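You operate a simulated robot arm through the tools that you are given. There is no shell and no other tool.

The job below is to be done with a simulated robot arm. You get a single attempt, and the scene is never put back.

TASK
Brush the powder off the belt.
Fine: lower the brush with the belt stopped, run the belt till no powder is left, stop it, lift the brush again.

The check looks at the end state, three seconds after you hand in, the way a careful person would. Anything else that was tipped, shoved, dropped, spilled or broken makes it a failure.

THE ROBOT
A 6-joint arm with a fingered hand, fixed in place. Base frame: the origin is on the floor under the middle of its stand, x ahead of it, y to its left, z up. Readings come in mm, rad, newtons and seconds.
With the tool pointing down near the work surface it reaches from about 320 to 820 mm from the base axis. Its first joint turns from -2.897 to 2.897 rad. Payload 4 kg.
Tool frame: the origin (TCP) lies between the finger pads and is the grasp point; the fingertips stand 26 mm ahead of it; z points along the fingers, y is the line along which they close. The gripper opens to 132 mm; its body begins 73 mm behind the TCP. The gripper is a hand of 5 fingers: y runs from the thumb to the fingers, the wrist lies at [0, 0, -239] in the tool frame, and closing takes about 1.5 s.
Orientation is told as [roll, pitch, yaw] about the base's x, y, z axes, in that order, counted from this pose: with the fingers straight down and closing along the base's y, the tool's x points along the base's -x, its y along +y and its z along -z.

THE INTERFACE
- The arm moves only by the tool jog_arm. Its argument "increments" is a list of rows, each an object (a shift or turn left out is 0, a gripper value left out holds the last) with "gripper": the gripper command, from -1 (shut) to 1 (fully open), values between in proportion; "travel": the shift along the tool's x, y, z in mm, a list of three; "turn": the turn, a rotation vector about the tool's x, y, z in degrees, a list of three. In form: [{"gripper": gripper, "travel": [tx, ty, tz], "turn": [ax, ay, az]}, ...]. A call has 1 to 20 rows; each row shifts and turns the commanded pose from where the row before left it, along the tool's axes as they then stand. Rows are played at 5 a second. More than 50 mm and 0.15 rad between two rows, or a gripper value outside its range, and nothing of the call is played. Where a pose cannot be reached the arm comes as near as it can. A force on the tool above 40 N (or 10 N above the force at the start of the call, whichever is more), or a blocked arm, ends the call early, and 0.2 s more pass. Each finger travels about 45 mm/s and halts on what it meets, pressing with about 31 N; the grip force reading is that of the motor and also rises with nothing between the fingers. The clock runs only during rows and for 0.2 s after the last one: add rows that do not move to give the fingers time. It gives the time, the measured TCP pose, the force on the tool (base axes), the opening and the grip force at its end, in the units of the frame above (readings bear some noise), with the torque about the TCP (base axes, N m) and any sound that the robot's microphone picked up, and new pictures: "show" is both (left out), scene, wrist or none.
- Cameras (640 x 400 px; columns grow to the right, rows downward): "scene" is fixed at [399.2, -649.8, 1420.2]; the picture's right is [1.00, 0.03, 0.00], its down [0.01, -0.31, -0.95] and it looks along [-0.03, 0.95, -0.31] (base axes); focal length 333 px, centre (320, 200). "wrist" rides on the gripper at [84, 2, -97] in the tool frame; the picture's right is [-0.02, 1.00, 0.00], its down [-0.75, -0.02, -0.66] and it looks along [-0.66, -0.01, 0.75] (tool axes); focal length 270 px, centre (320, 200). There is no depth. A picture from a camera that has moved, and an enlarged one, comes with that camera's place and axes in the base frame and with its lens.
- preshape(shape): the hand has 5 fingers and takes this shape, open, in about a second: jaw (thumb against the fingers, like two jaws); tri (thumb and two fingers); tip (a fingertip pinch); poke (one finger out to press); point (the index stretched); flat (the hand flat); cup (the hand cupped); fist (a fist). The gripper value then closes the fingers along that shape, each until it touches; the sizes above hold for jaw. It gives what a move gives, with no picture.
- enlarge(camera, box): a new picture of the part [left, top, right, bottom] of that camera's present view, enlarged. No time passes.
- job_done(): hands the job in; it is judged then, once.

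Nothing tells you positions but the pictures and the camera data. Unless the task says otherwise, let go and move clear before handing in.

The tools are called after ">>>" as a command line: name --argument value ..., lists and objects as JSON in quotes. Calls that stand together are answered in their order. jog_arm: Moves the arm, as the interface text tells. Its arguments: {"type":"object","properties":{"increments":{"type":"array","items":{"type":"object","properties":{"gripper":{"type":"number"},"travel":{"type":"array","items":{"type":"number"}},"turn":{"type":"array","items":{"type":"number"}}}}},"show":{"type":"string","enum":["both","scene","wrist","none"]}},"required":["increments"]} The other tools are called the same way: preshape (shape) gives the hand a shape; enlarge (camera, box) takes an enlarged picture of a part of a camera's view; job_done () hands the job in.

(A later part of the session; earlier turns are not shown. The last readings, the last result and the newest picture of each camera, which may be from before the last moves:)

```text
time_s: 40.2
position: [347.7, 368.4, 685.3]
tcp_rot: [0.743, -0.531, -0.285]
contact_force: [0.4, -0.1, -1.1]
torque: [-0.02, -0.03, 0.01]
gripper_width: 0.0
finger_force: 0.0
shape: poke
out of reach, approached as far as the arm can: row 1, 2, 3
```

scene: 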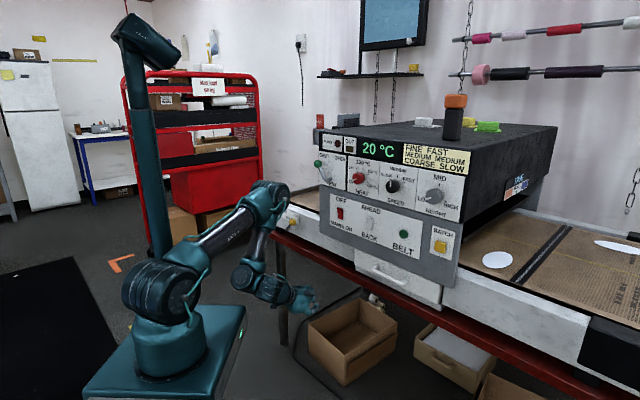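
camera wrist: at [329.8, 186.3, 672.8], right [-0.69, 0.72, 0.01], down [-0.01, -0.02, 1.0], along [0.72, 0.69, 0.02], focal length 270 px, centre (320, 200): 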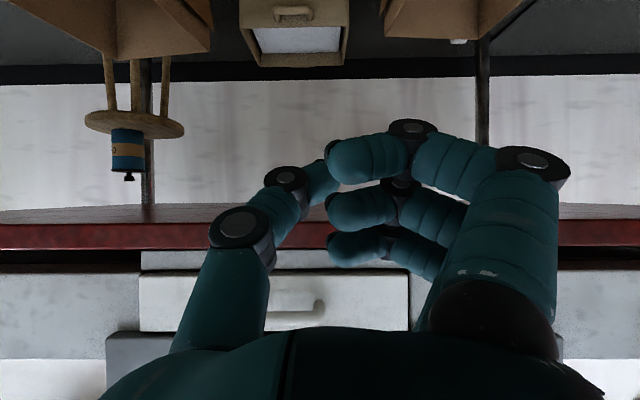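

Left works, but up and out stay locked. I'll swing the finger direction 30° to the right and then pitch it down steeply, a path that should bring the wrist out of its locked alignment.

>>> jog_arm --increments '[{"turn": [3.77, -4.37, 4.81]}, {"turn": [3.77, -4.37, 4.81]}, {"turn": [3.77, -4.37, 4.81]}, {"turn": [3.77, -4.37, 4.81]}, {"turn": [3.54, 5.79, 0]}, {"turn": [3.54, 5.79, 0]}, {"turn": [3.54, 5.79, 0]}, {"turn": [3.54, 5.79, 0]}, {"turn": [3.54, 5.79, 0]}, {"travel": [0, 0, 0]}]'

>>> enlarge --camera "scene" --box '[200, 170, 360, 330]'

```text
time_s: 42.4
position: [349.0, 367.6, 685.9]
tcp_rot: [0.329, -0.093, -0.537]
contact_force: [0.2, 0.3, 0.2]
torque: [0.0, -0.02, 0.0]
gripper_width: 0.2
finger_force: 0.0
shape: poke
camera wrist: at [254.1, 389.5, 769.8], right [0.48, 0.82, 0.32], down [0.48, -0.55, 0.68], along [0.74, -0.17, -0.65], focal length 270 px, centre (320, 200)
```

scene: 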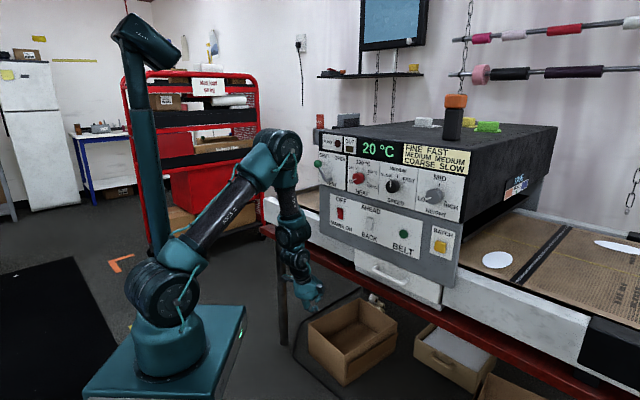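
wrist: 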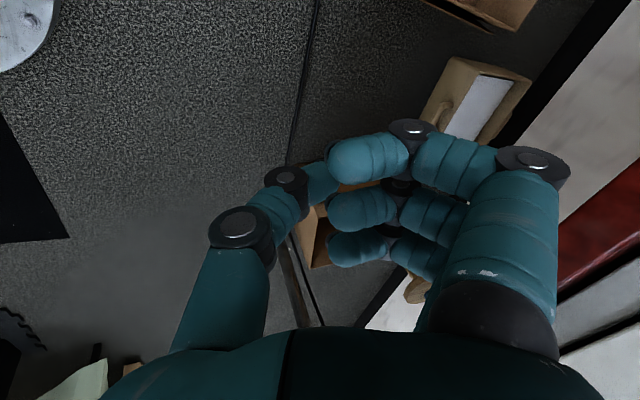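

```text
2.50 times, centred on (280, 250) of scene
camera zoom: at [399.2, -649.8, 1420.2], right [1.0, 0.03, 0.0], down [0.01, -0.31, -0.95], along [-0.03, 0.95, -0.31], focal length 833 px, centre (420, 75)
```

zoom: 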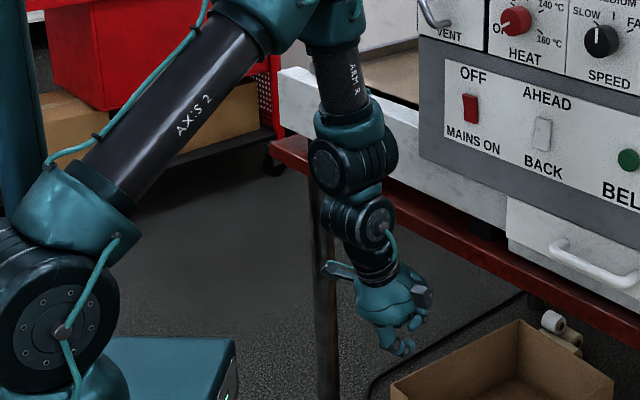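

That worked: the wrist is unlocked, bolt facing sideways, with no reach warnings. Now I'll raise the arm and turn the finger up to about 30° below horizontal, aimed at azimuth 29° so it stays in the arm's plane, stopping about 30 mm short of the BELT button.

>>> jog_arm --increments '[{"travel": [-28.9, 6, -31]}, {"travel": [-28.9, 6, -31]}, {"travel": [-28.9, 6, -31]}, {"travel": [-28.9, 6, -31]}, {"travel": [-28.9, 6, -31]}, {"travel": [-28.9, 6, -31]}, {"travel": [-9.97, 22.7, -1.3], "turn": [-5.534, -2.209, 3.881]}, {"travel": [-9.97, 22.7, -1.3], "turn": [-5.534, -2.209, 3.881]}, {"travel": [-9.97, 22.7, -1.3], "turn": [-5.534, -2.209, 3.881]}, {"travel": [-9.97, 22.7, -1.3], "turn": [-5.534, -2.209, 3.881]}, {"travel": [-9.97, 22.7, -1.3], "turn": [-5.534, -2.209, 3.881]}, {"travel": [0, 0, 0]}]'

>>> enlarge --camera "scene" --box '[240, 150, 460, 310]'

```text
time_s: 45.0
position: [561.2, 310.6, 955.4]
tcp_rot: [0.849, -0.064, -0.924]
contact_force: [-0.2, 0.2, 0.2]
torque: [0.01, -0.02, -0.01]
gripper_width: 0.0
finger_force: 0.0
shape: poke
camera wrist: at [450.9, 337.7, 1015.8], right [0.51, 0.42, 0.75], down [0.03, -0.88, 0.47], along [0.86, -0.22, -0.46], focal length 270 px, centre (320, 200)
```

scene: 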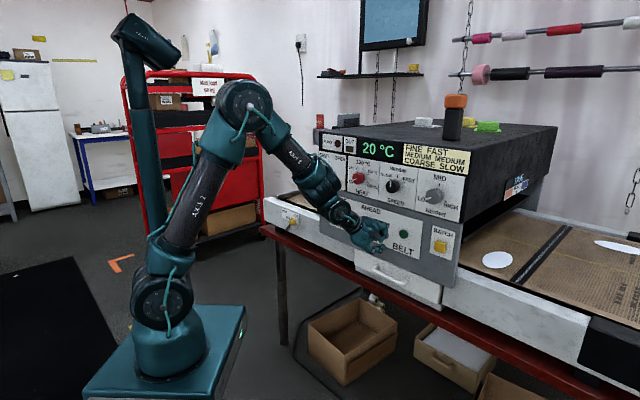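
wrist: 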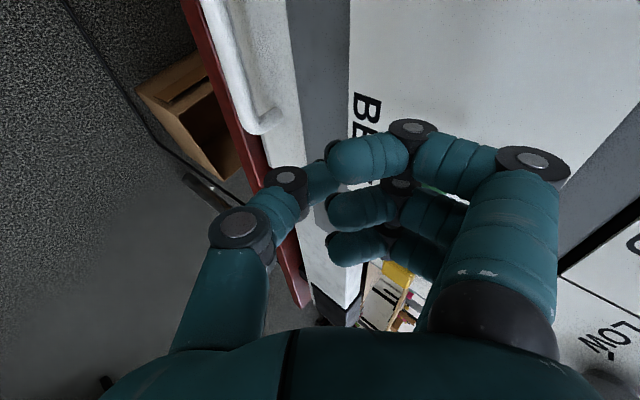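

```text
2.50 times, centred on (350, 230) of scene
camera zoom: at [399.2, -649.8, 1420.2], right [1.0, 0.03, 0.0], down [0.01, -0.31, -0.95], along [-0.03, 0.95, -0.31], focal length 833 px, centre (245, 125)
```

zoom: 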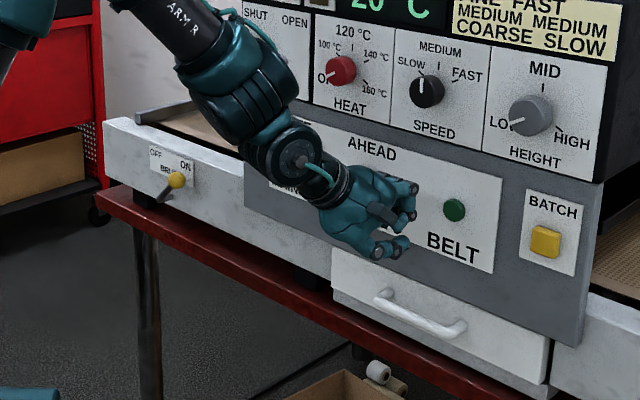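

The arm is now in a comfortable posture, the lever reads ON, and the hand is just left of BELT. I'll finish the last part of the rotation.

>>> jog_arm --increments '[{"travel": [-9.97, 22.7, -1.3], "turn": [-5.534, -2.209, 3.881]}, {"travel": [-9.97, 22.7, -1.3], "turn": [-5.534, -2.209, 3.881]}, {"travel": [0, 0, 0]}]'

>>> enlarge --camera "scene" --box '[360, 190, 450, 270]'

>>> enlarge --camera "wrist" --box '[200, 40, 460, 280]'

```text
time_s: 45.8
position: [593.2, 311.0, 994.2]
tcp_rot: [1.051, 0.0, -1.067]
contact_force: [0.5, 0.0, -0.6]
torque: [-0.01, 0.0, -0.01]
gripper_width: 0.2
finger_force: 0.1
shape: poke
camera wrist: at [479.5, 344.1, 1044.5], right [0.45, 0.22, 0.87], down [-0.14, -0.94, 0.32], along [0.88, -0.26, -0.39], focal length 270 px, centre (320, 200)
```

scene: 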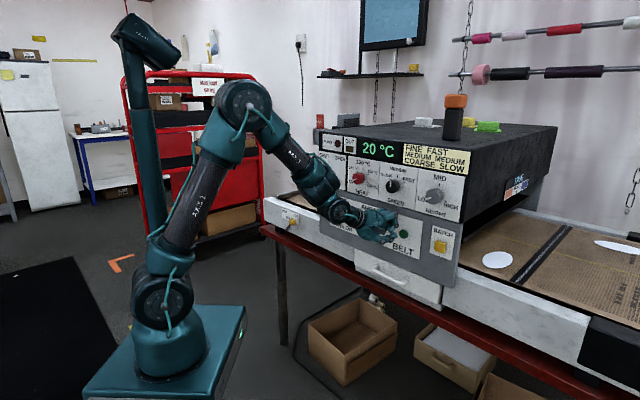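
wrist: 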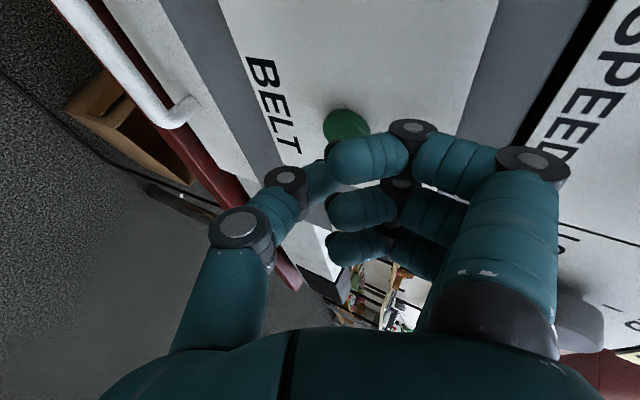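

```text
5.00 times, centred on (405, 230) of scene
camera zoom: at [399.2, -649.8, 1420.2], right [1.0, 0.03, 0.0], down [0.01, -0.31, -0.95], along [-0.03, 0.95, -0.31], focal length 1665 px, centre (-105, 50)
```

zoom: 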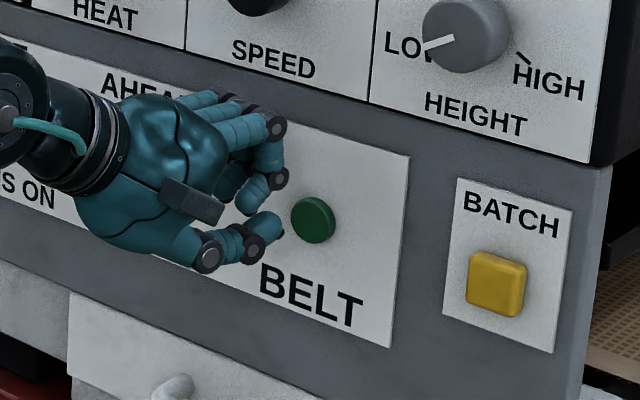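

```text
1.67 times, centred on (330, 160) of wrist
camera zoom: at [479.5, 344.1, 1044.5], right [0.45, 0.22, 0.87], down [-0.14, -0.94, 0.32], along [0.88, -0.26, -0.39], focal length 450 px, centre (303, 267)
```

zoom: 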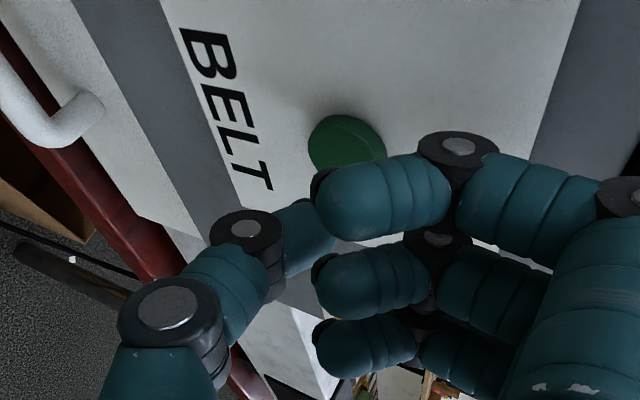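

The fingertip points at the button centre, about 29 mm away along the panel normal. I'll press straight in, in shrinking steps.

>>> jog_arm --increments '[{"travel": [2.78, 4.77, 8.34]}, {"travel": [2.78, 4.77, 8.34]}, {"travel": [1.39, 2.39, 4.17]}, {"travel": [0, 0, 0]}]'

>>> enlarge --camera "scene" --box '[360, 190, 450, 270]'

>>> enlarge --camera "scene" --box '[460, 200, 640, 320]'

```text
time_s: 46.8
position: [610.4, 328.1, 994.1]
tcp_rot: [1.047, -0.001, -1.065]
contact_force: [0.5, -0.3, -0.3]
torque: [-0.03, -0.01, 0.02]
gripper_width: 0.0
finger_force: 0.0
shape: poke
camera wrist: at [496.8, 361.5, 1044.5], right [0.45, 0.22, 0.87], down [-0.14, -0.94, 0.32], along [0.88, -0.26, -0.39], focal length 270 px, centre (320, 200)
```

scene: 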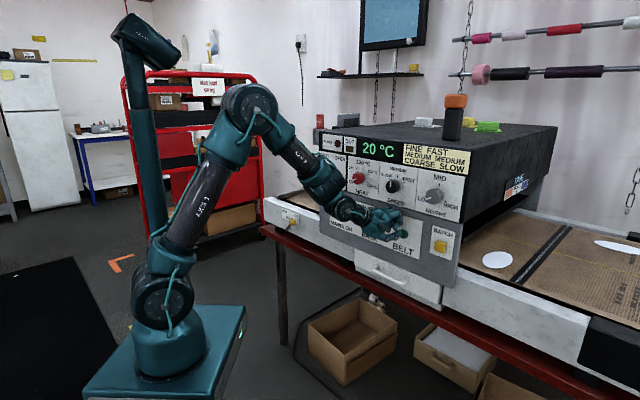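
wrist: 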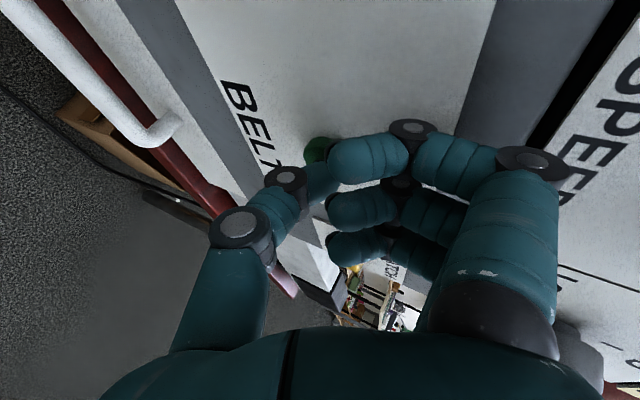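

```text
5.00 times, centred on (405, 230) of scene
camera zoom: at [399.2, -649.8, 1420.2], right [1.0, 0.03, 0.0], down [0.01, -0.31, -0.95], along [-0.03, 0.95, -0.31], focal length 1665 px, centre (-105, 50)
```

zoom: 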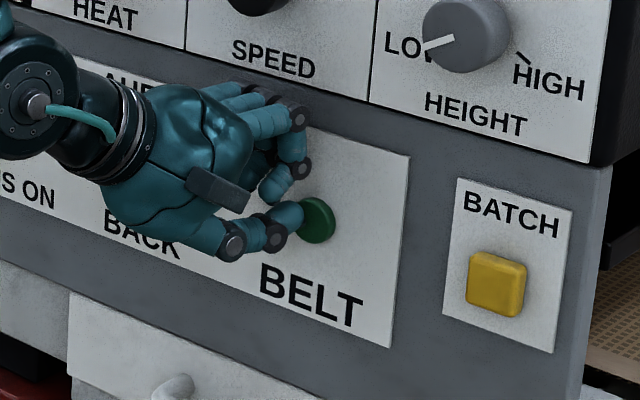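

```text
3.33 times, centred on (550, 260) of scene
camera zoom: at [399.2, -649.8, 1420.2], right [1.0, 0.03, 0.0], down [0.01, -0.31, -0.95], along [-0.03, 0.95, -0.31], focal length 1110 px, centre (-447, 0)
```

zoom: 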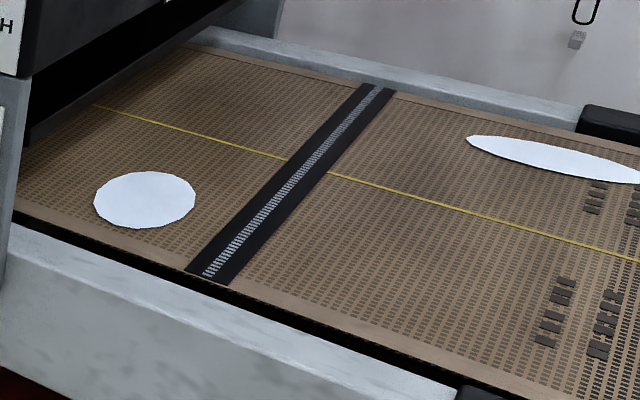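

The fingertip is just touching the button's rim and the belt hasn't moved. I'll press in by a few more millimetres.

>>> jog_arm --increments '[{"travel": [0.83, 1.43, 2.5]}, {"travel": [0.83, 1.43, 2.5]}, {"travel": [0, 0, 0]}]' --show "scene"

>>> enlarge --camera "scene" --box '[460, 200, 640, 320]'

>>> enlarge --camera "scene" --box '[360, 190, 450, 270]'

```text
time_s: 47.6
position: [614.2, 331.4, 994.9]
tcp_rot: [1.047, -0.001, -1.067]
contact_force: [-7.3, -8.5, 1.9]
torque: [-0.05, 0.03, -0.06]
gripper_width: 0.3
finger_force: 0.1
shape: poke
heard: click
```

scene: 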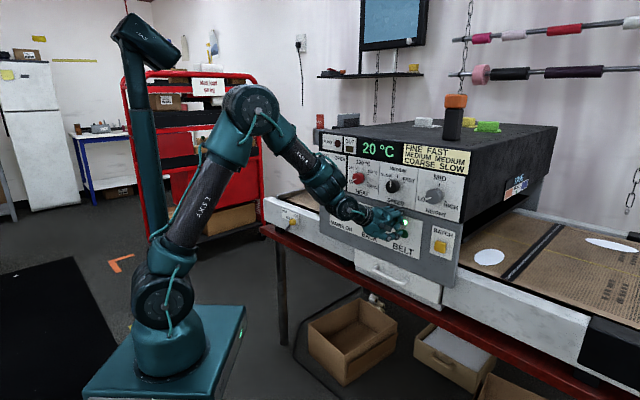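

```text
3.33 times, centred on (550, 260) of scene
camera zoom: at [399.2, -649.8, 1420.2], right [1.0, 0.03, 0.0], down [0.01, -0.31, -0.95], along [-0.03, 0.95, -0.31], focal length 1110 px, centre (-447, 0)
```

zoom: 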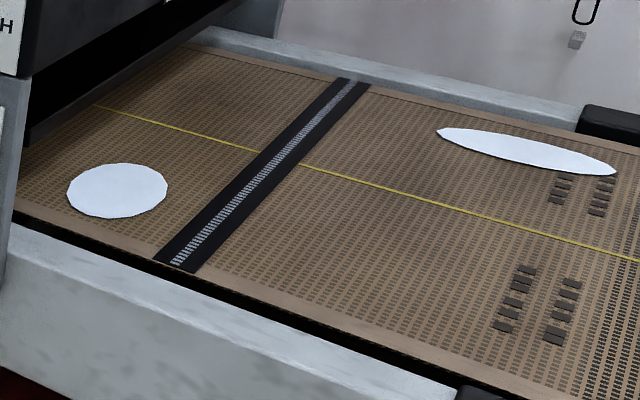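

```text
5.00 times, centred on (405, 230) of scene
camera zoom: at [399.2, -649.8, 1420.2], right [1.0, 0.03, 0.0], down [0.01, -0.31, -0.95], along [-0.03, 0.95, -0.31], focal length 1665 px, centre (-105, 50)
```

zoom: 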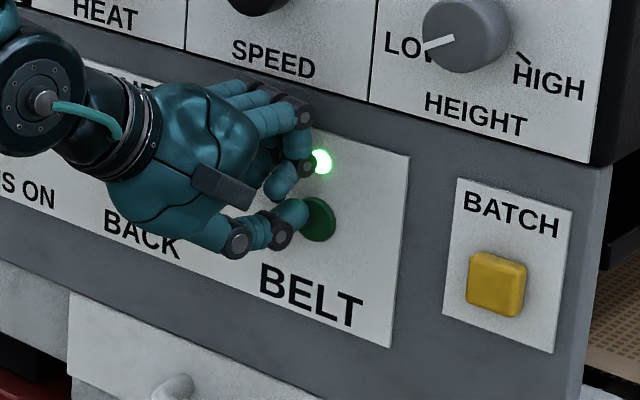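

Click: a green lamp lit above BELT and the belt is running to the left, toward the brush end. I'll ease off the button to see whether it latches.

>>> jog_arm --increments '[{"travel": [-2.2, -3.8, -6.7]}, {"travel": [0, 0, 0]}]' --show "scene"

>>> enlarge --camera "scene" --box '[460, 200, 640, 320]'

>>> enlarge --camera "scene" --box '[360, 190, 450, 270]'

```text
time_s: 48.2
position: [607.2, 326.7, 993.4]
tcp_rot: [1.048, 0.001, -1.065]
contact_force: [-0.4, 0.8, 0.2]
torque: [-0.01, -0.01, -0.03]
gripper_width: 0.0
finger_force: 0.0
shape: poke
```

scene: 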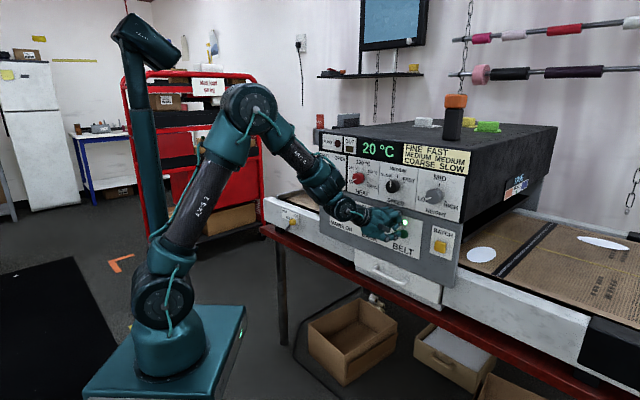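

```text
3.33 times, centred on (550, 260) of scene
camera zoom: at [399.2, -649.8, 1420.2], right [1.0, 0.03, 0.0], down [0.01, -0.31, -0.95], along [-0.03, 0.95, -0.31], focal length 1110 px, centre (-447, 0)
```

zoom: 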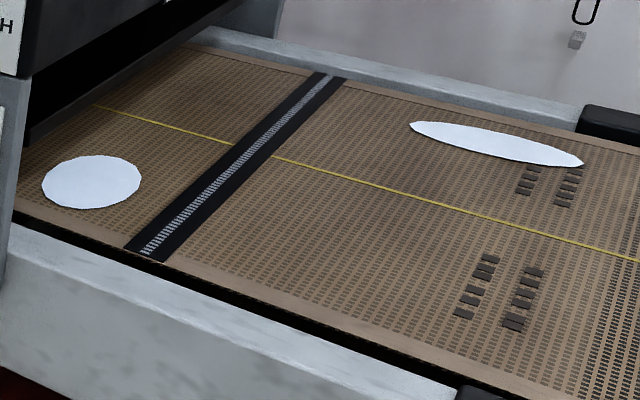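

```text
5.00 times, centred on (405, 230) of scene
camera zoom: at [399.2, -649.8, 1420.2], right [1.0, 0.03, 0.0], down [0.01, -0.31, -0.95], along [-0.03, 0.95, -0.31], focal length 1665 px, centre (-105, 50)
```

zoom: 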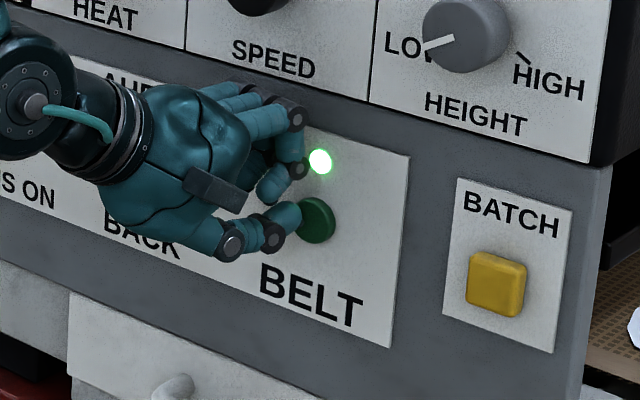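

The button latches: the lamp stays lit and the belt keeps running at roughly 42 mm/s. I'll hold still near the button and watch the powder travel to the brush.

>>> jog_arm --increments '[{"travel": [0, 0, 0]}, {"travel": [0, 0, 0]}, {"travel": [0, 0, 0]}, {"travel": [0, 0, 0]}, {"travel": [0, 0, 0]}, {"travel": [0, 0, 0]}, {"travel": [0, 0, 0]}, {"travel": [0, 0, 0]}, {"travel": [0, 0, 0]}, {"travel": [0, 0, 0]}, {"travel": [0, 0, 0]}, {"travel": [0, 0, 0]}, {"travel": [0, 0, 0]}, {"travel": [0, 0, 0]}, {"travel": [0, 0, 0]}, {"travel": [0, 0, 0]}, {"travel": [0, 0, 0]}, {"travel": [0, 0, 0]}, {"travel": [0, 0, 0]}, {"travel": [0, 0, 0]}]' --show "scene"

>>> enlarge --camera "scene" --box '[240, 150, 340, 250]'

>>> enlarge --camera "scene" --box '[460, 200, 640, 320]'

```text
time_s: 52.4
position: [607.3, 328.2, 995.8]
tcp_rot: [1.048, 0.0, -1.066]
contact_force: [-0.6, -0.3, -0.2]
torque: [0.03, -0.01, -0.01]
gripper_width: 0.1
finger_force: 0.0
shape: poke
```

scene: 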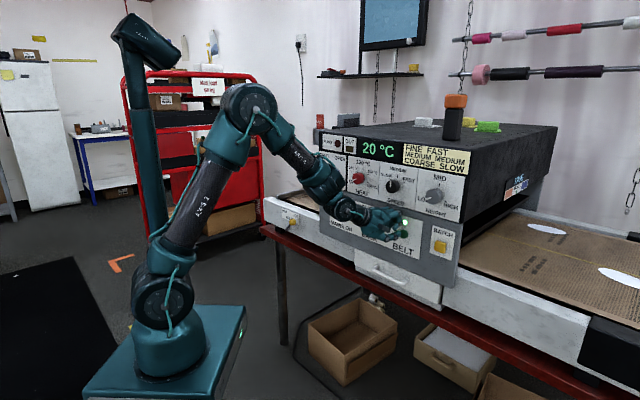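

```text
4.00 times, centred on (290, 200) of scene
camera zoom: at [399.2, -649.8, 1420.2], right [1.0, 0.03, 0.0], down [0.01, -0.31, -0.95], along [-0.03, 0.95, -0.31], focal length 1332 px, centre (440, 200)
```

zoom: 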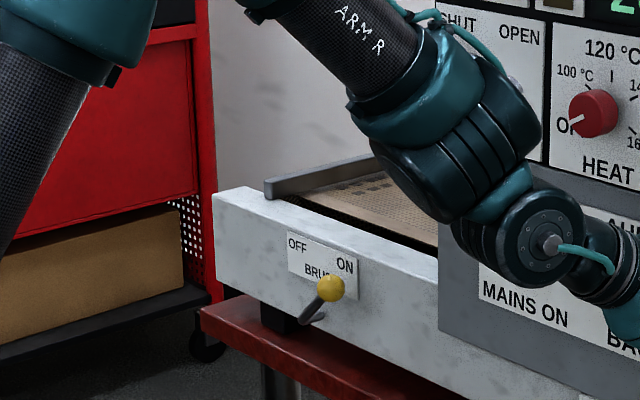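

```text
3.33 times, centred on (550, 260) of scene
camera zoom: at [399.2, -649.8, 1420.2], right [1.0, 0.03, 0.0], down [0.01, -0.31, -0.95], along [-0.03, 0.95, -0.31], focal length 1110 px, centre (-447, 0)
```

zoom: 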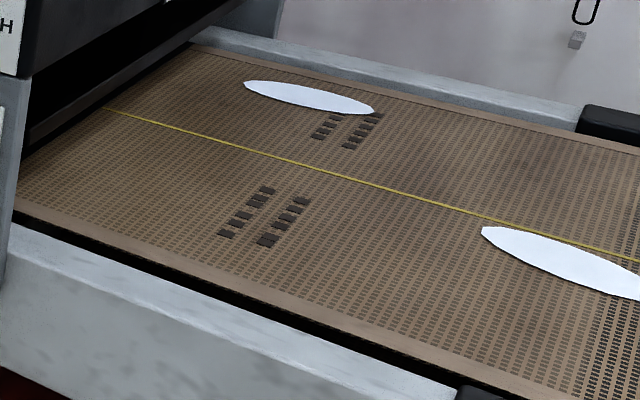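

A third powder patch has come up from under the right end, so powder is spread around the loop. I'll keep waiting and use the black seam to count full belt turns.

>>> jog_arm --increments '[{"travel": [0, 0, 0]}, {"travel": [0, 0, 0]}, {"travel": [0, 0, 0]}, {"travel": [0, 0, 0]}, {"travel": [0, 0, 0]}, {"travel": [0, 0, 0]}, {"travel": [0, 0, 0]}, {"travel": [0, 0, 0]}, {"travel": [0, 0, 0]}, {"travel": [0, 0, 0]}, {"travel": [0, 0, 0]}, {"travel": [0, 0, 0]}, {"travel": [0, 0, 0]}, {"travel": [0, 0, 0]}, {"travel": [0, 0, 0]}, {"travel": [0, 0, 0]}, {"travel": [0, 0, 0]}, {"travel": [0, 0, 0]}, {"travel": [0, 0, 0]}, {"travel": [0, 0, 0]}]' --show "scene"

>>> jog_arm --increments '[{"travel": [0, 0, 0]}, {"travel": [0, 0, 0]}, {"travel": [0, 0, 0]}, {"travel": [0, 0, 0]}, {"travel": [0, 0, 0]}, {"travel": [0, 0, 0]}, {"travel": [0, 0, 0]}, {"travel": [0, 0, 0]}, {"travel": [0, 0, 0]}, {"travel": [0, 0, 0]}, {"travel": [0, 0, 0]}, {"travel": [0, 0, 0]}, {"travel": [0, 0, 0]}, {"travel": [0, 0, 0]}, {"travel": [0, 0, 0]}, {"travel": [0, 0, 0]}, {"travel": [0, 0, 0]}, {"travel": [0, 0, 0]}, {"travel": [0, 0, 0]}, {"travel": [0, 0, 0]}]' --show "scene"

>>> jog_arm --increments '[{"travel": [0, 0, 0]}, {"travel": [0, 0, 0]}, {"travel": [0, 0, 0]}, {"travel": [0, 0, 0]}, {"travel": [0, 0, 0]}, {"travel": [0, 0, 0]}, {"travel": [0, 0, 0]}, {"travel": [0, 0, 0]}, {"travel": [0, 0, 0]}, {"travel": [0, 0, 0]}, {"travel": [0, 0, 0]}, {"travel": [0, 0, 0]}, {"travel": [0, 0, 0]}, {"travel": [0, 0, 0]}, {"travel": [0, 0, 0]}, {"travel": [0, 0, 0]}, {"travel": [0, 0, 0]}, {"travel": [0, 0, 0]}, {"travel": [0, 0, 0]}, {"travel": [0, 0, 0]}]' --show "scene"

```text
time_s: 56.6
position: [608.6, 326.9, 993.3]
tcp_rot: [1.047, 0.0, -1.066]
contact_force: [0.1, -0.5, -0.6]
torque: [0.01, 0.0, 0.0]
gripper_width: 0.0
finger_force: 0.1
shape: poke
```

scene: 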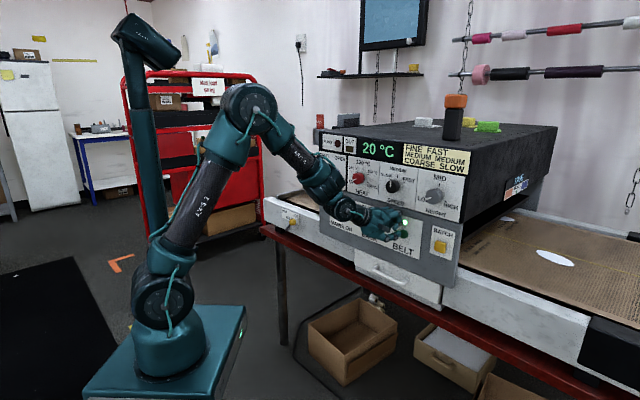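

```text
time_s: 60.8
position: [608.8, 326.7, 993.5]
tcp_rot: [1.046, -0.001, -1.066]
contact_force: [1.1, 0.1, -0.8]
torque: [-0.02, -0.05, -0.02]
gripper_width: 0.0
finger_force: 0.1
shape: poke
```

scene: 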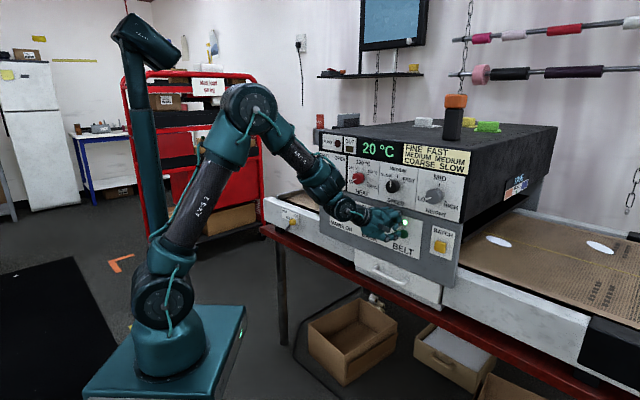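

```text
time_s: 65.0
position: [607.9, 326.7, 993.9]
tcp_rot: [1.047, 0.002, -1.068]
contact_force: [0.6, -0.9, -0.2]
torque: [0.03, -0.02, -0.01]
gripper_width: 0.0
finger_force: 0.0
shape: poke
```

scene: 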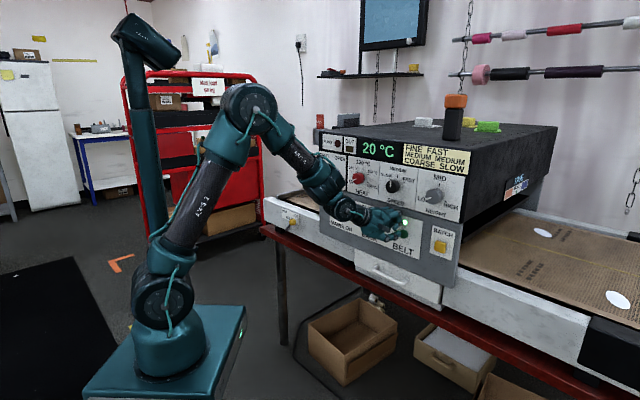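

The belt keeps running and more patches come round. I'll keep waiting, watching for the seam to come back.

>>> jog_arm --increments '[{"travel": [0, 0, 0]}, {"travel": [0, 0, 0]}, {"travel": [0, 0, 0]}, {"travel": [0, 0, 0]}, {"travel": [0, 0, 0]}, {"travel": [0, 0, 0]}, {"travel": [0, 0, 0]}, {"travel": [0, 0, 0]}, {"travel": [0, 0, 0]}, {"travel": [0, 0, 0]}, {"travel": [0, 0, 0]}, {"travel": [0, 0, 0]}, {"travel": [0, 0, 0]}, {"travel": [0, 0, 0]}, {"travel": [0, 0, 0]}, {"travel": [0, 0, 0]}, {"travel": [0, 0, 0]}, {"travel": [0, 0, 0]}, {"travel": [0, 0, 0]}, {"travel": [0, 0, 0]}]' --show "scene"

>>> jog_arm --increments '[{"travel": [0, 0, 0]}, {"travel": [0, 0, 0]}, {"travel": [0, 0, 0]}, {"travel": [0, 0, 0]}, {"travel": [0, 0, 0]}, {"travel": [0, 0, 0]}, {"travel": [0, 0, 0]}, {"travel": [0, 0, 0]}, {"travel": [0, 0, 0]}, {"travel": [0, 0, 0]}, {"travel": [0, 0, 0]}, {"travel": [0, 0, 0]}, {"travel": [0, 0, 0]}, {"travel": [0, 0, 0]}, {"travel": [0, 0, 0]}, {"travel": [0, 0, 0]}, {"travel": [0, 0, 0]}, {"travel": [0, 0, 0]}, {"travel": [0, 0, 0]}, {"travel": [0, 0, 0]}]' --show "scene"

>>> jog_arm --increments '[{"travel": [0, 0, 0]}, {"travel": [0, 0, 0]}, {"travel": [0, 0, 0]}, {"travel": [0, 0, 0]}, {"travel": [0, 0, 0]}, {"travel": [0, 0, 0]}, {"travel": [0, 0, 0]}, {"travel": [0, 0, 0]}, {"travel": [0, 0, 0]}, {"travel": [0, 0, 0]}, {"travel": [0, 0, 0]}, {"travel": [0, 0, 0]}, {"travel": [0, 0, 0]}, {"travel": [0, 0, 0]}, {"travel": [0, 0, 0]}, {"travel": [0, 0, 0]}, {"travel": [0, 0, 0]}, {"travel": [0, 0, 0]}, {"travel": [0, 0, 0]}, {"travel": [0, 0, 0]}]' --show "scene"

>>> jog_arm --increments '[{"travel": [0, 0, 0]}, {"travel": [0, 0, 0]}, {"travel": [0, 0, 0]}, {"travel": [0, 0, 0]}, {"travel": [0, 0, 0]}, {"travel": [0, 0, 0]}, {"travel": [0, 0, 0]}, {"travel": [0, 0, 0]}, {"travel": [0, 0, 0]}, {"travel": [0, 0, 0]}, {"travel": [0, 0, 0]}, {"travel": [0, 0, 0]}, {"travel": [0, 0, 0]}, {"travel": [0, 0, 0]}, {"travel": [0, 0, 0]}, {"travel": [0, 0, 0]}, {"travel": [0, 0, 0]}, {"travel": [0, 0, 0]}, {"travel": [0, 0, 0]}, {"travel": [0, 0, 0]}]' --show "scene"

```text
time_s: 69.2
position: [609.3, 326.2, 994.2]
tcp_rot: [1.048, 0.0, -1.065]
contact_force: [-0.2, 0.4, -0.3]
torque: [0.01, 0.0, 0.03]
gripper_width: 0.0
finger_force: 0.1
shape: poke
```

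scene: 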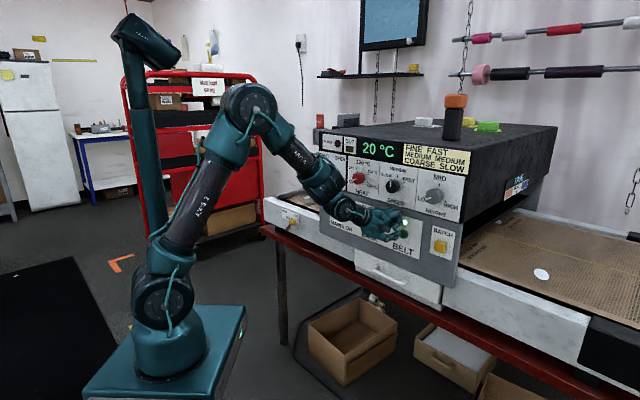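

```text
time_s: 73.4
position: [608.4, 327.2, 994.1]
tcp_rot: [1.046, -0.002, -1.067]
contact_force: [0.1, 0.6, -0.4]
torque: [-0.01, 0.0, -0.01]
gripper_width: 0.1
finger_force: 0.0
shape: poke
```

scene: 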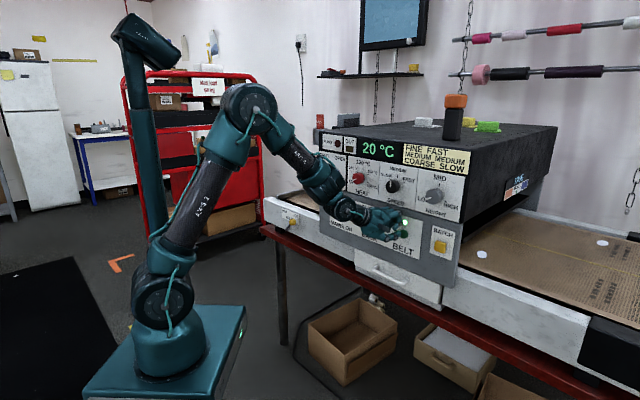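

```text
time_s: 77.6
position: [609.4, 327.3, 994.7]
tcp_rot: [1.046, 0.001, -1.067]
contact_force: [0.7, -0.9, 0.6]
torque: [-0.02, -0.02, 0.0]
gripper_width: 0.0
finger_force: 0.0
shape: poke
```

scene: 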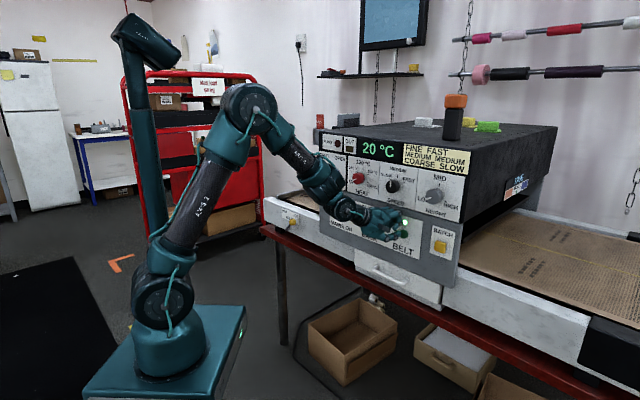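

```text
time_s: 81.8
position: [608.6, 327.6, 993.9]
tcp_rot: [1.045, -0.001, -1.068]
contact_force: [0.4, 1.0, -0.4]
torque: [-0.01, -0.01, -0.01]
gripper_width: 0.0
finger_force: 0.1
shape: poke
```

scene: 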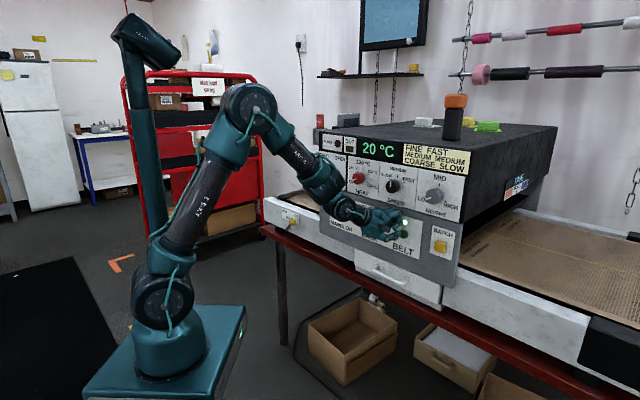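

The patches have been shrinking steadily and none shows now. I'll enlarge the belt and keep it running a bit longer to be sure.

>>> enlarge --camera "scene" --box '[440, 190, 640, 330]'

>>> jog_arm --increments '[{"travel": [0, 0, 0]}, {"travel": [0, 0, 0]}, {"travel": [0, 0, 0]}, {"travel": [0, 0, 0]}, {"travel": [0, 0, 0]}, {"travel": [0, 0, 0]}, {"travel": [0, 0, 0]}, {"travel": [0, 0, 0]}, {"travel": [0, 0, 0]}, {"travel": [0, 0, 0]}, {"travel": [0, 0, 0]}, {"travel": [0, 0, 0]}, {"travel": [0, 0, 0]}, {"travel": [0, 0, 0]}, {"travel": [0, 0, 0]}, {"travel": [0, 0, 0]}, {"travel": [0, 0, 0]}, {"travel": [0, 0, 0]}, {"travel": [0, 0, 0]}, {"travel": [0, 0, 0]}]' --show "scene"

>>> enlarge --camera "scene" --box '[440, 190, 640, 330]'

>>> jog_arm --increments '[{"travel": [0, 0, 0]}, {"travel": [0, 0, 0]}, {"travel": [0, 0, 0]}, {"travel": [0, 0, 0]}, {"travel": [0, 0, 0]}, {"travel": [0, 0, 0]}, {"travel": [0, 0, 0]}, {"travel": [0, 0, 0]}, {"travel": [0, 0, 0]}, {"travel": [0, 0, 0]}, {"travel": [0, 0, 0]}, {"travel": [0, 0, 0]}, {"travel": [0, 0, 0]}, {"travel": [0, 0, 0]}, {"travel": [0, 0, 0]}, {"travel": [0, 0, 0]}, {"travel": [0, 0, 0]}, {"travel": [0, 0, 0]}, {"travel": [0, 0, 0]}, {"travel": [0, 0, 0]}]' --show "scene"

>>> enlarge --camera "scene" --box '[440, 190, 640, 330]'

```text
2.86 times, centred on (540, 260) of scene
camera zoom: at [399.2, -649.8, 1420.2], right [1.0, 0.03, 0.0], down [0.01, -0.31, -0.95], along [-0.03, 0.95, -0.31], focal length 952 px, centre (-309, 29)
```

zoom: 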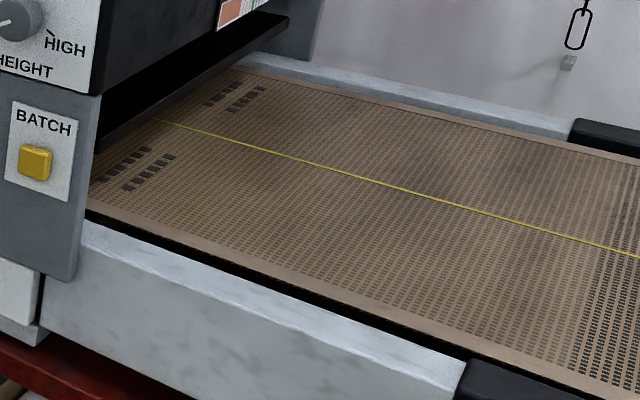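

```text
time_s: 86.0
position: [608.2, 327.4, 993.1]
tcp_rot: [1.047, 0.0, -1.066]
contact_force: [-0.6, 0.2, 0.3]
torque: [0.01, 0.01, -0.03]
gripper_width: 0.2
finger_force: 0.1
shape: poke
```

scene: 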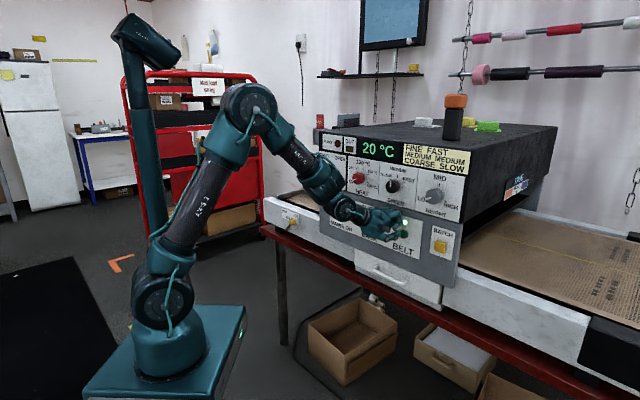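

```text
2.86 times, centred on (540, 260) of scene
camera zoom: at [399.2, -649.8, 1420.2], right [1.0, 0.03, 0.0], down [0.01, -0.31, -0.95], along [-0.03, 0.95, -0.31], focal length 952 px, centre (-309, 29)
```

zoom: 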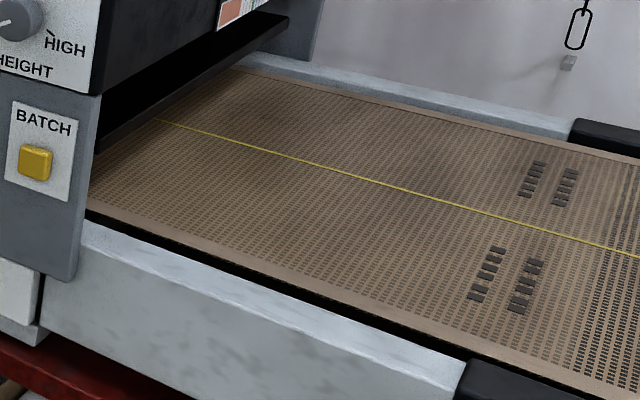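

```text
time_s: 90.2
position: [608.9, 326.7, 995.1]
tcp_rot: [1.047, 0.002, -1.065]
contact_force: [0.0, 0.4, -0.1]
torque: [0.02, -0.04, 0.02]
gripper_width: 0.0
finger_force: 0.1
shape: poke
```

scene: 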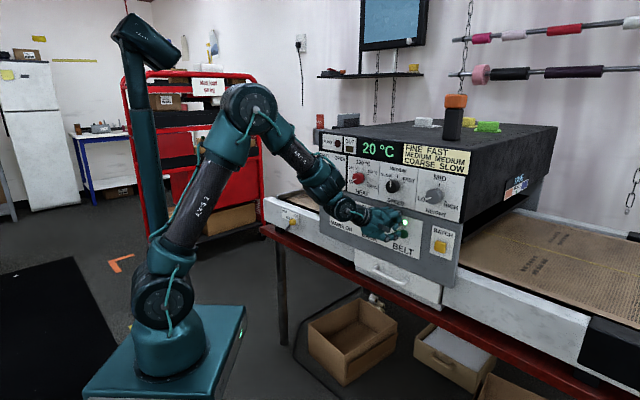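

```text
2.86 times, centred on (540, 260) of scene
camera zoom: at [399.2, -649.8, 1420.2], right [1.0, 0.03, 0.0], down [0.01, -0.31, -0.95], along [-0.03, 0.95, -0.31], focal length 952 px, centre (-309, 29)
```

zoom: 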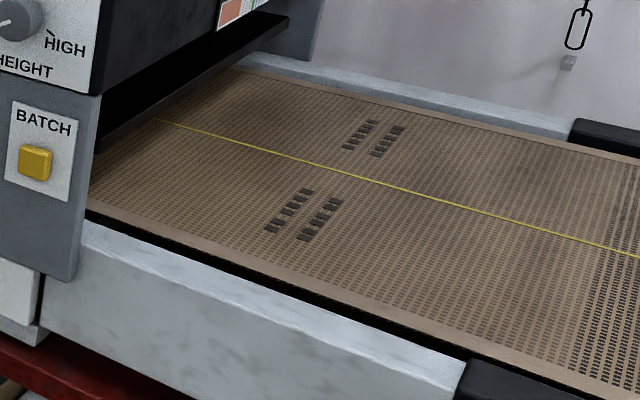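

No powder is visible, but the seam hasn't come round again yet. I'll let the belt finish at least one full loop.

>>> jog_arm --increments '[{"travel": [0, 0, 0]}, {"travel": [0, 0, 0]}, {"travel": [0, 0, 0]}, {"travel": [0, 0, 0]}, {"travel": [0, 0, 0]}, {"travel": [0, 0, 0]}, {"travel": [0, 0, 0]}, {"travel": [0, 0, 0]}, {"travel": [0, 0, 0]}, {"travel": [0, 0, 0]}, {"travel": [0, 0, 0]}, {"travel": [0, 0, 0]}, {"travel": [0, 0, 0]}, {"travel": [0, 0, 0]}, {"travel": [0, 0, 0]}, {"travel": [0, 0, 0]}, {"travel": [0, 0, 0]}, {"travel": [0, 0, 0]}, {"travel": [0, 0, 0]}, {"travel": [0, 0, 0]}]' --show "scene"

>>> jog_arm --increments '[{"travel": [0, 0, 0]}, {"travel": [0, 0, 0]}, {"travel": [0, 0, 0]}, {"travel": [0, 0, 0]}, {"travel": [0, 0, 0]}, {"travel": [0, 0, 0]}, {"travel": [0, 0, 0]}, {"travel": [0, 0, 0]}, {"travel": [0, 0, 0]}, {"travel": [0, 0, 0]}, {"travel": [0, 0, 0]}, {"travel": [0, 0, 0]}, {"travel": [0, 0, 0]}, {"travel": [0, 0, 0]}, {"travel": [0, 0, 0]}, {"travel": [0, 0, 0]}, {"travel": [0, 0, 0]}, {"travel": [0, 0, 0]}, {"travel": [0, 0, 0]}, {"travel": [0, 0, 0]}]' --show "scene"

>>> jog_arm --increments '[{"travel": [0, 0, 0]}, {"travel": [0, 0, 0]}, {"travel": [0, 0, 0]}, {"travel": [0, 0, 0]}, {"travel": [0, 0, 0]}, {"travel": [0, 0, 0]}, {"travel": [0, 0, 0]}, {"travel": [0, 0, 0]}, {"travel": [0, 0, 0]}, {"travel": [0, 0, 0]}, {"travel": [0, 0, 0]}, {"travel": [0, 0, 0]}, {"travel": [0, 0, 0]}, {"travel": [0, 0, 0]}, {"travel": [0, 0, 0]}, {"travel": [0, 0, 0]}, {"travel": [0, 0, 0]}, {"travel": [0, 0, 0]}, {"travel": [0, 0, 0]}, {"travel": [0, 0, 0]}]' --show "scene"

>>> jog_arm --increments '[{"travel": [0, 0, 0]}, {"travel": [0, 0, 0]}, {"travel": [0, 0, 0]}, {"travel": [0, 0, 0]}, {"travel": [0, 0, 0]}, {"travel": [0, 0, 0]}, {"travel": [0, 0, 0]}, {"travel": [0, 0, 0]}, {"travel": [0, 0, 0]}, {"travel": [0, 0, 0]}, {"travel": [0, 0, 0]}, {"travel": [0, 0, 0]}, {"travel": [0, 0, 0]}, {"travel": [0, 0, 0]}, {"travel": [0, 0, 0]}, {"travel": [0, 0, 0]}, {"travel": [0, 0, 0]}, {"travel": [0, 0, 0]}, {"travel": [0, 0, 0]}, {"travel": [0, 0, 0]}]' --show "scene"

>>> jog_arm --increments '[{"travel": [0, 0, 0]}, {"travel": [0, 0, 0]}, {"travel": [0, 0, 0]}, {"travel": [0, 0, 0]}, {"travel": [0, 0, 0]}, {"travel": [0, 0, 0]}, {"travel": [0, 0, 0]}, {"travel": [0, 0, 0]}, {"travel": [0, 0, 0]}, {"travel": [0, 0, 0]}, {"travel": [0, 0, 0]}, {"travel": [0, 0, 0]}, {"travel": [0, 0, 0]}, {"travel": [0, 0, 0]}, {"travel": [0, 0, 0]}, {"travel": [0, 0, 0]}, {"travel": [0, 0, 0]}, {"travel": [0, 0, 0]}, {"travel": [0, 0, 0]}, {"travel": [0, 0, 0]}]' --show "scene"

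```text
time_s: 94.4
position: [608.4, 326.3, 994.2]
tcp_rot: [1.047, -0.001, -1.067]
contact_force: [0.2, -0.2, -1.0]
torque: [0.01, -0.01, 0.01]
gripper_width: 0.2
finger_force: 0.1
shape: poke
```

scene: 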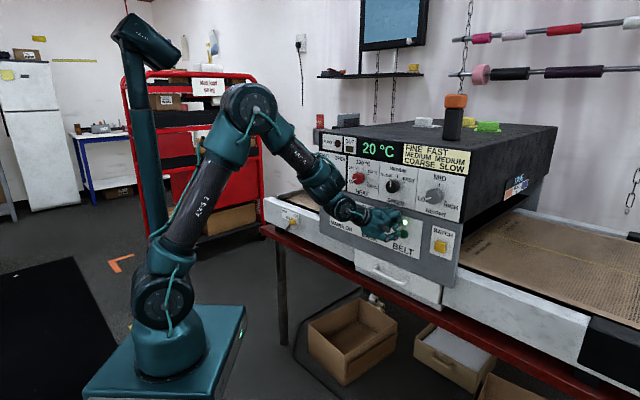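

```text
time_s: 98.6
position: [609.0, 327.1, 993.9]
tcp_rot: [1.047, -0.001, -1.066]
contact_force: [-0.8, 0.1, 0.0]
torque: [-0.02, 0.06, 0.0]
gripper_width: 0.1
finger_force: 0.0
shape: poke
```

scene: 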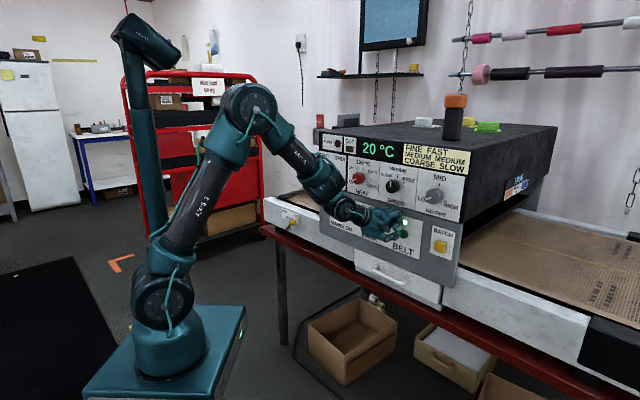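

```text
time_s: 102.8
position: [608.6, 326.3, 995.6]
tcp_rot: [1.049, 0.001, -1.066]
contact_force: [0.8, -0.1, -0.7]
torque: [0.01, 0.0, 0.0]
gripper_width: 0.0
finger_force: 0.1
shape: poke
```

scene: 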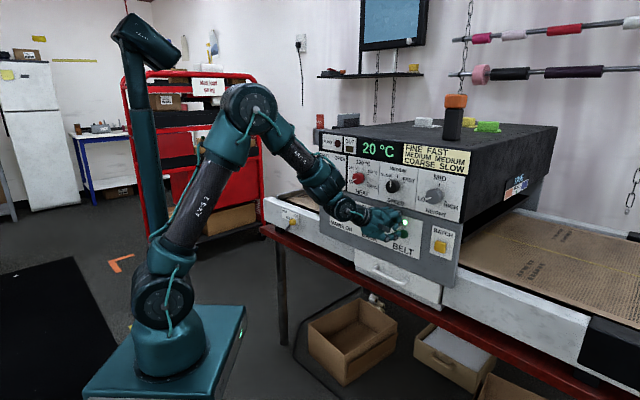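

```text
time_s: 107.0
position: [608.9, 326.0, 993.9]
tcp_rot: [1.047, 0.001, -1.067]
contact_force: [0.2, -0.4, 0.0]
torque: [0.01, -0.01, 0.01]
gripper_width: 0.0
finger_force: 0.1
shape: poke
```

scene: 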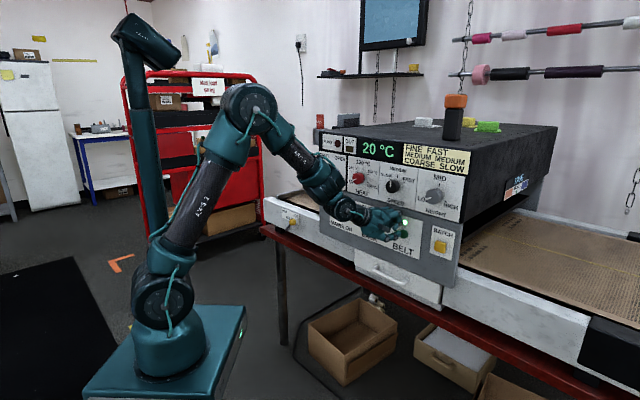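

```text
time_s: 111.2
position: [608.9, 327.1, 994.7]
tcp_rot: [1.046, 0.0, -1.067]
contact_force: [0.4, -0.8, 0.0]
torque: [-0.04, 0.0, 0.01]
gripper_width: 0.0
finger_force: 0.1
shape: poke
```

scene: 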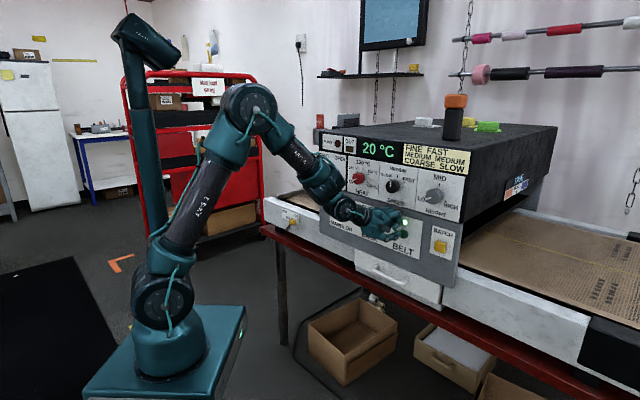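

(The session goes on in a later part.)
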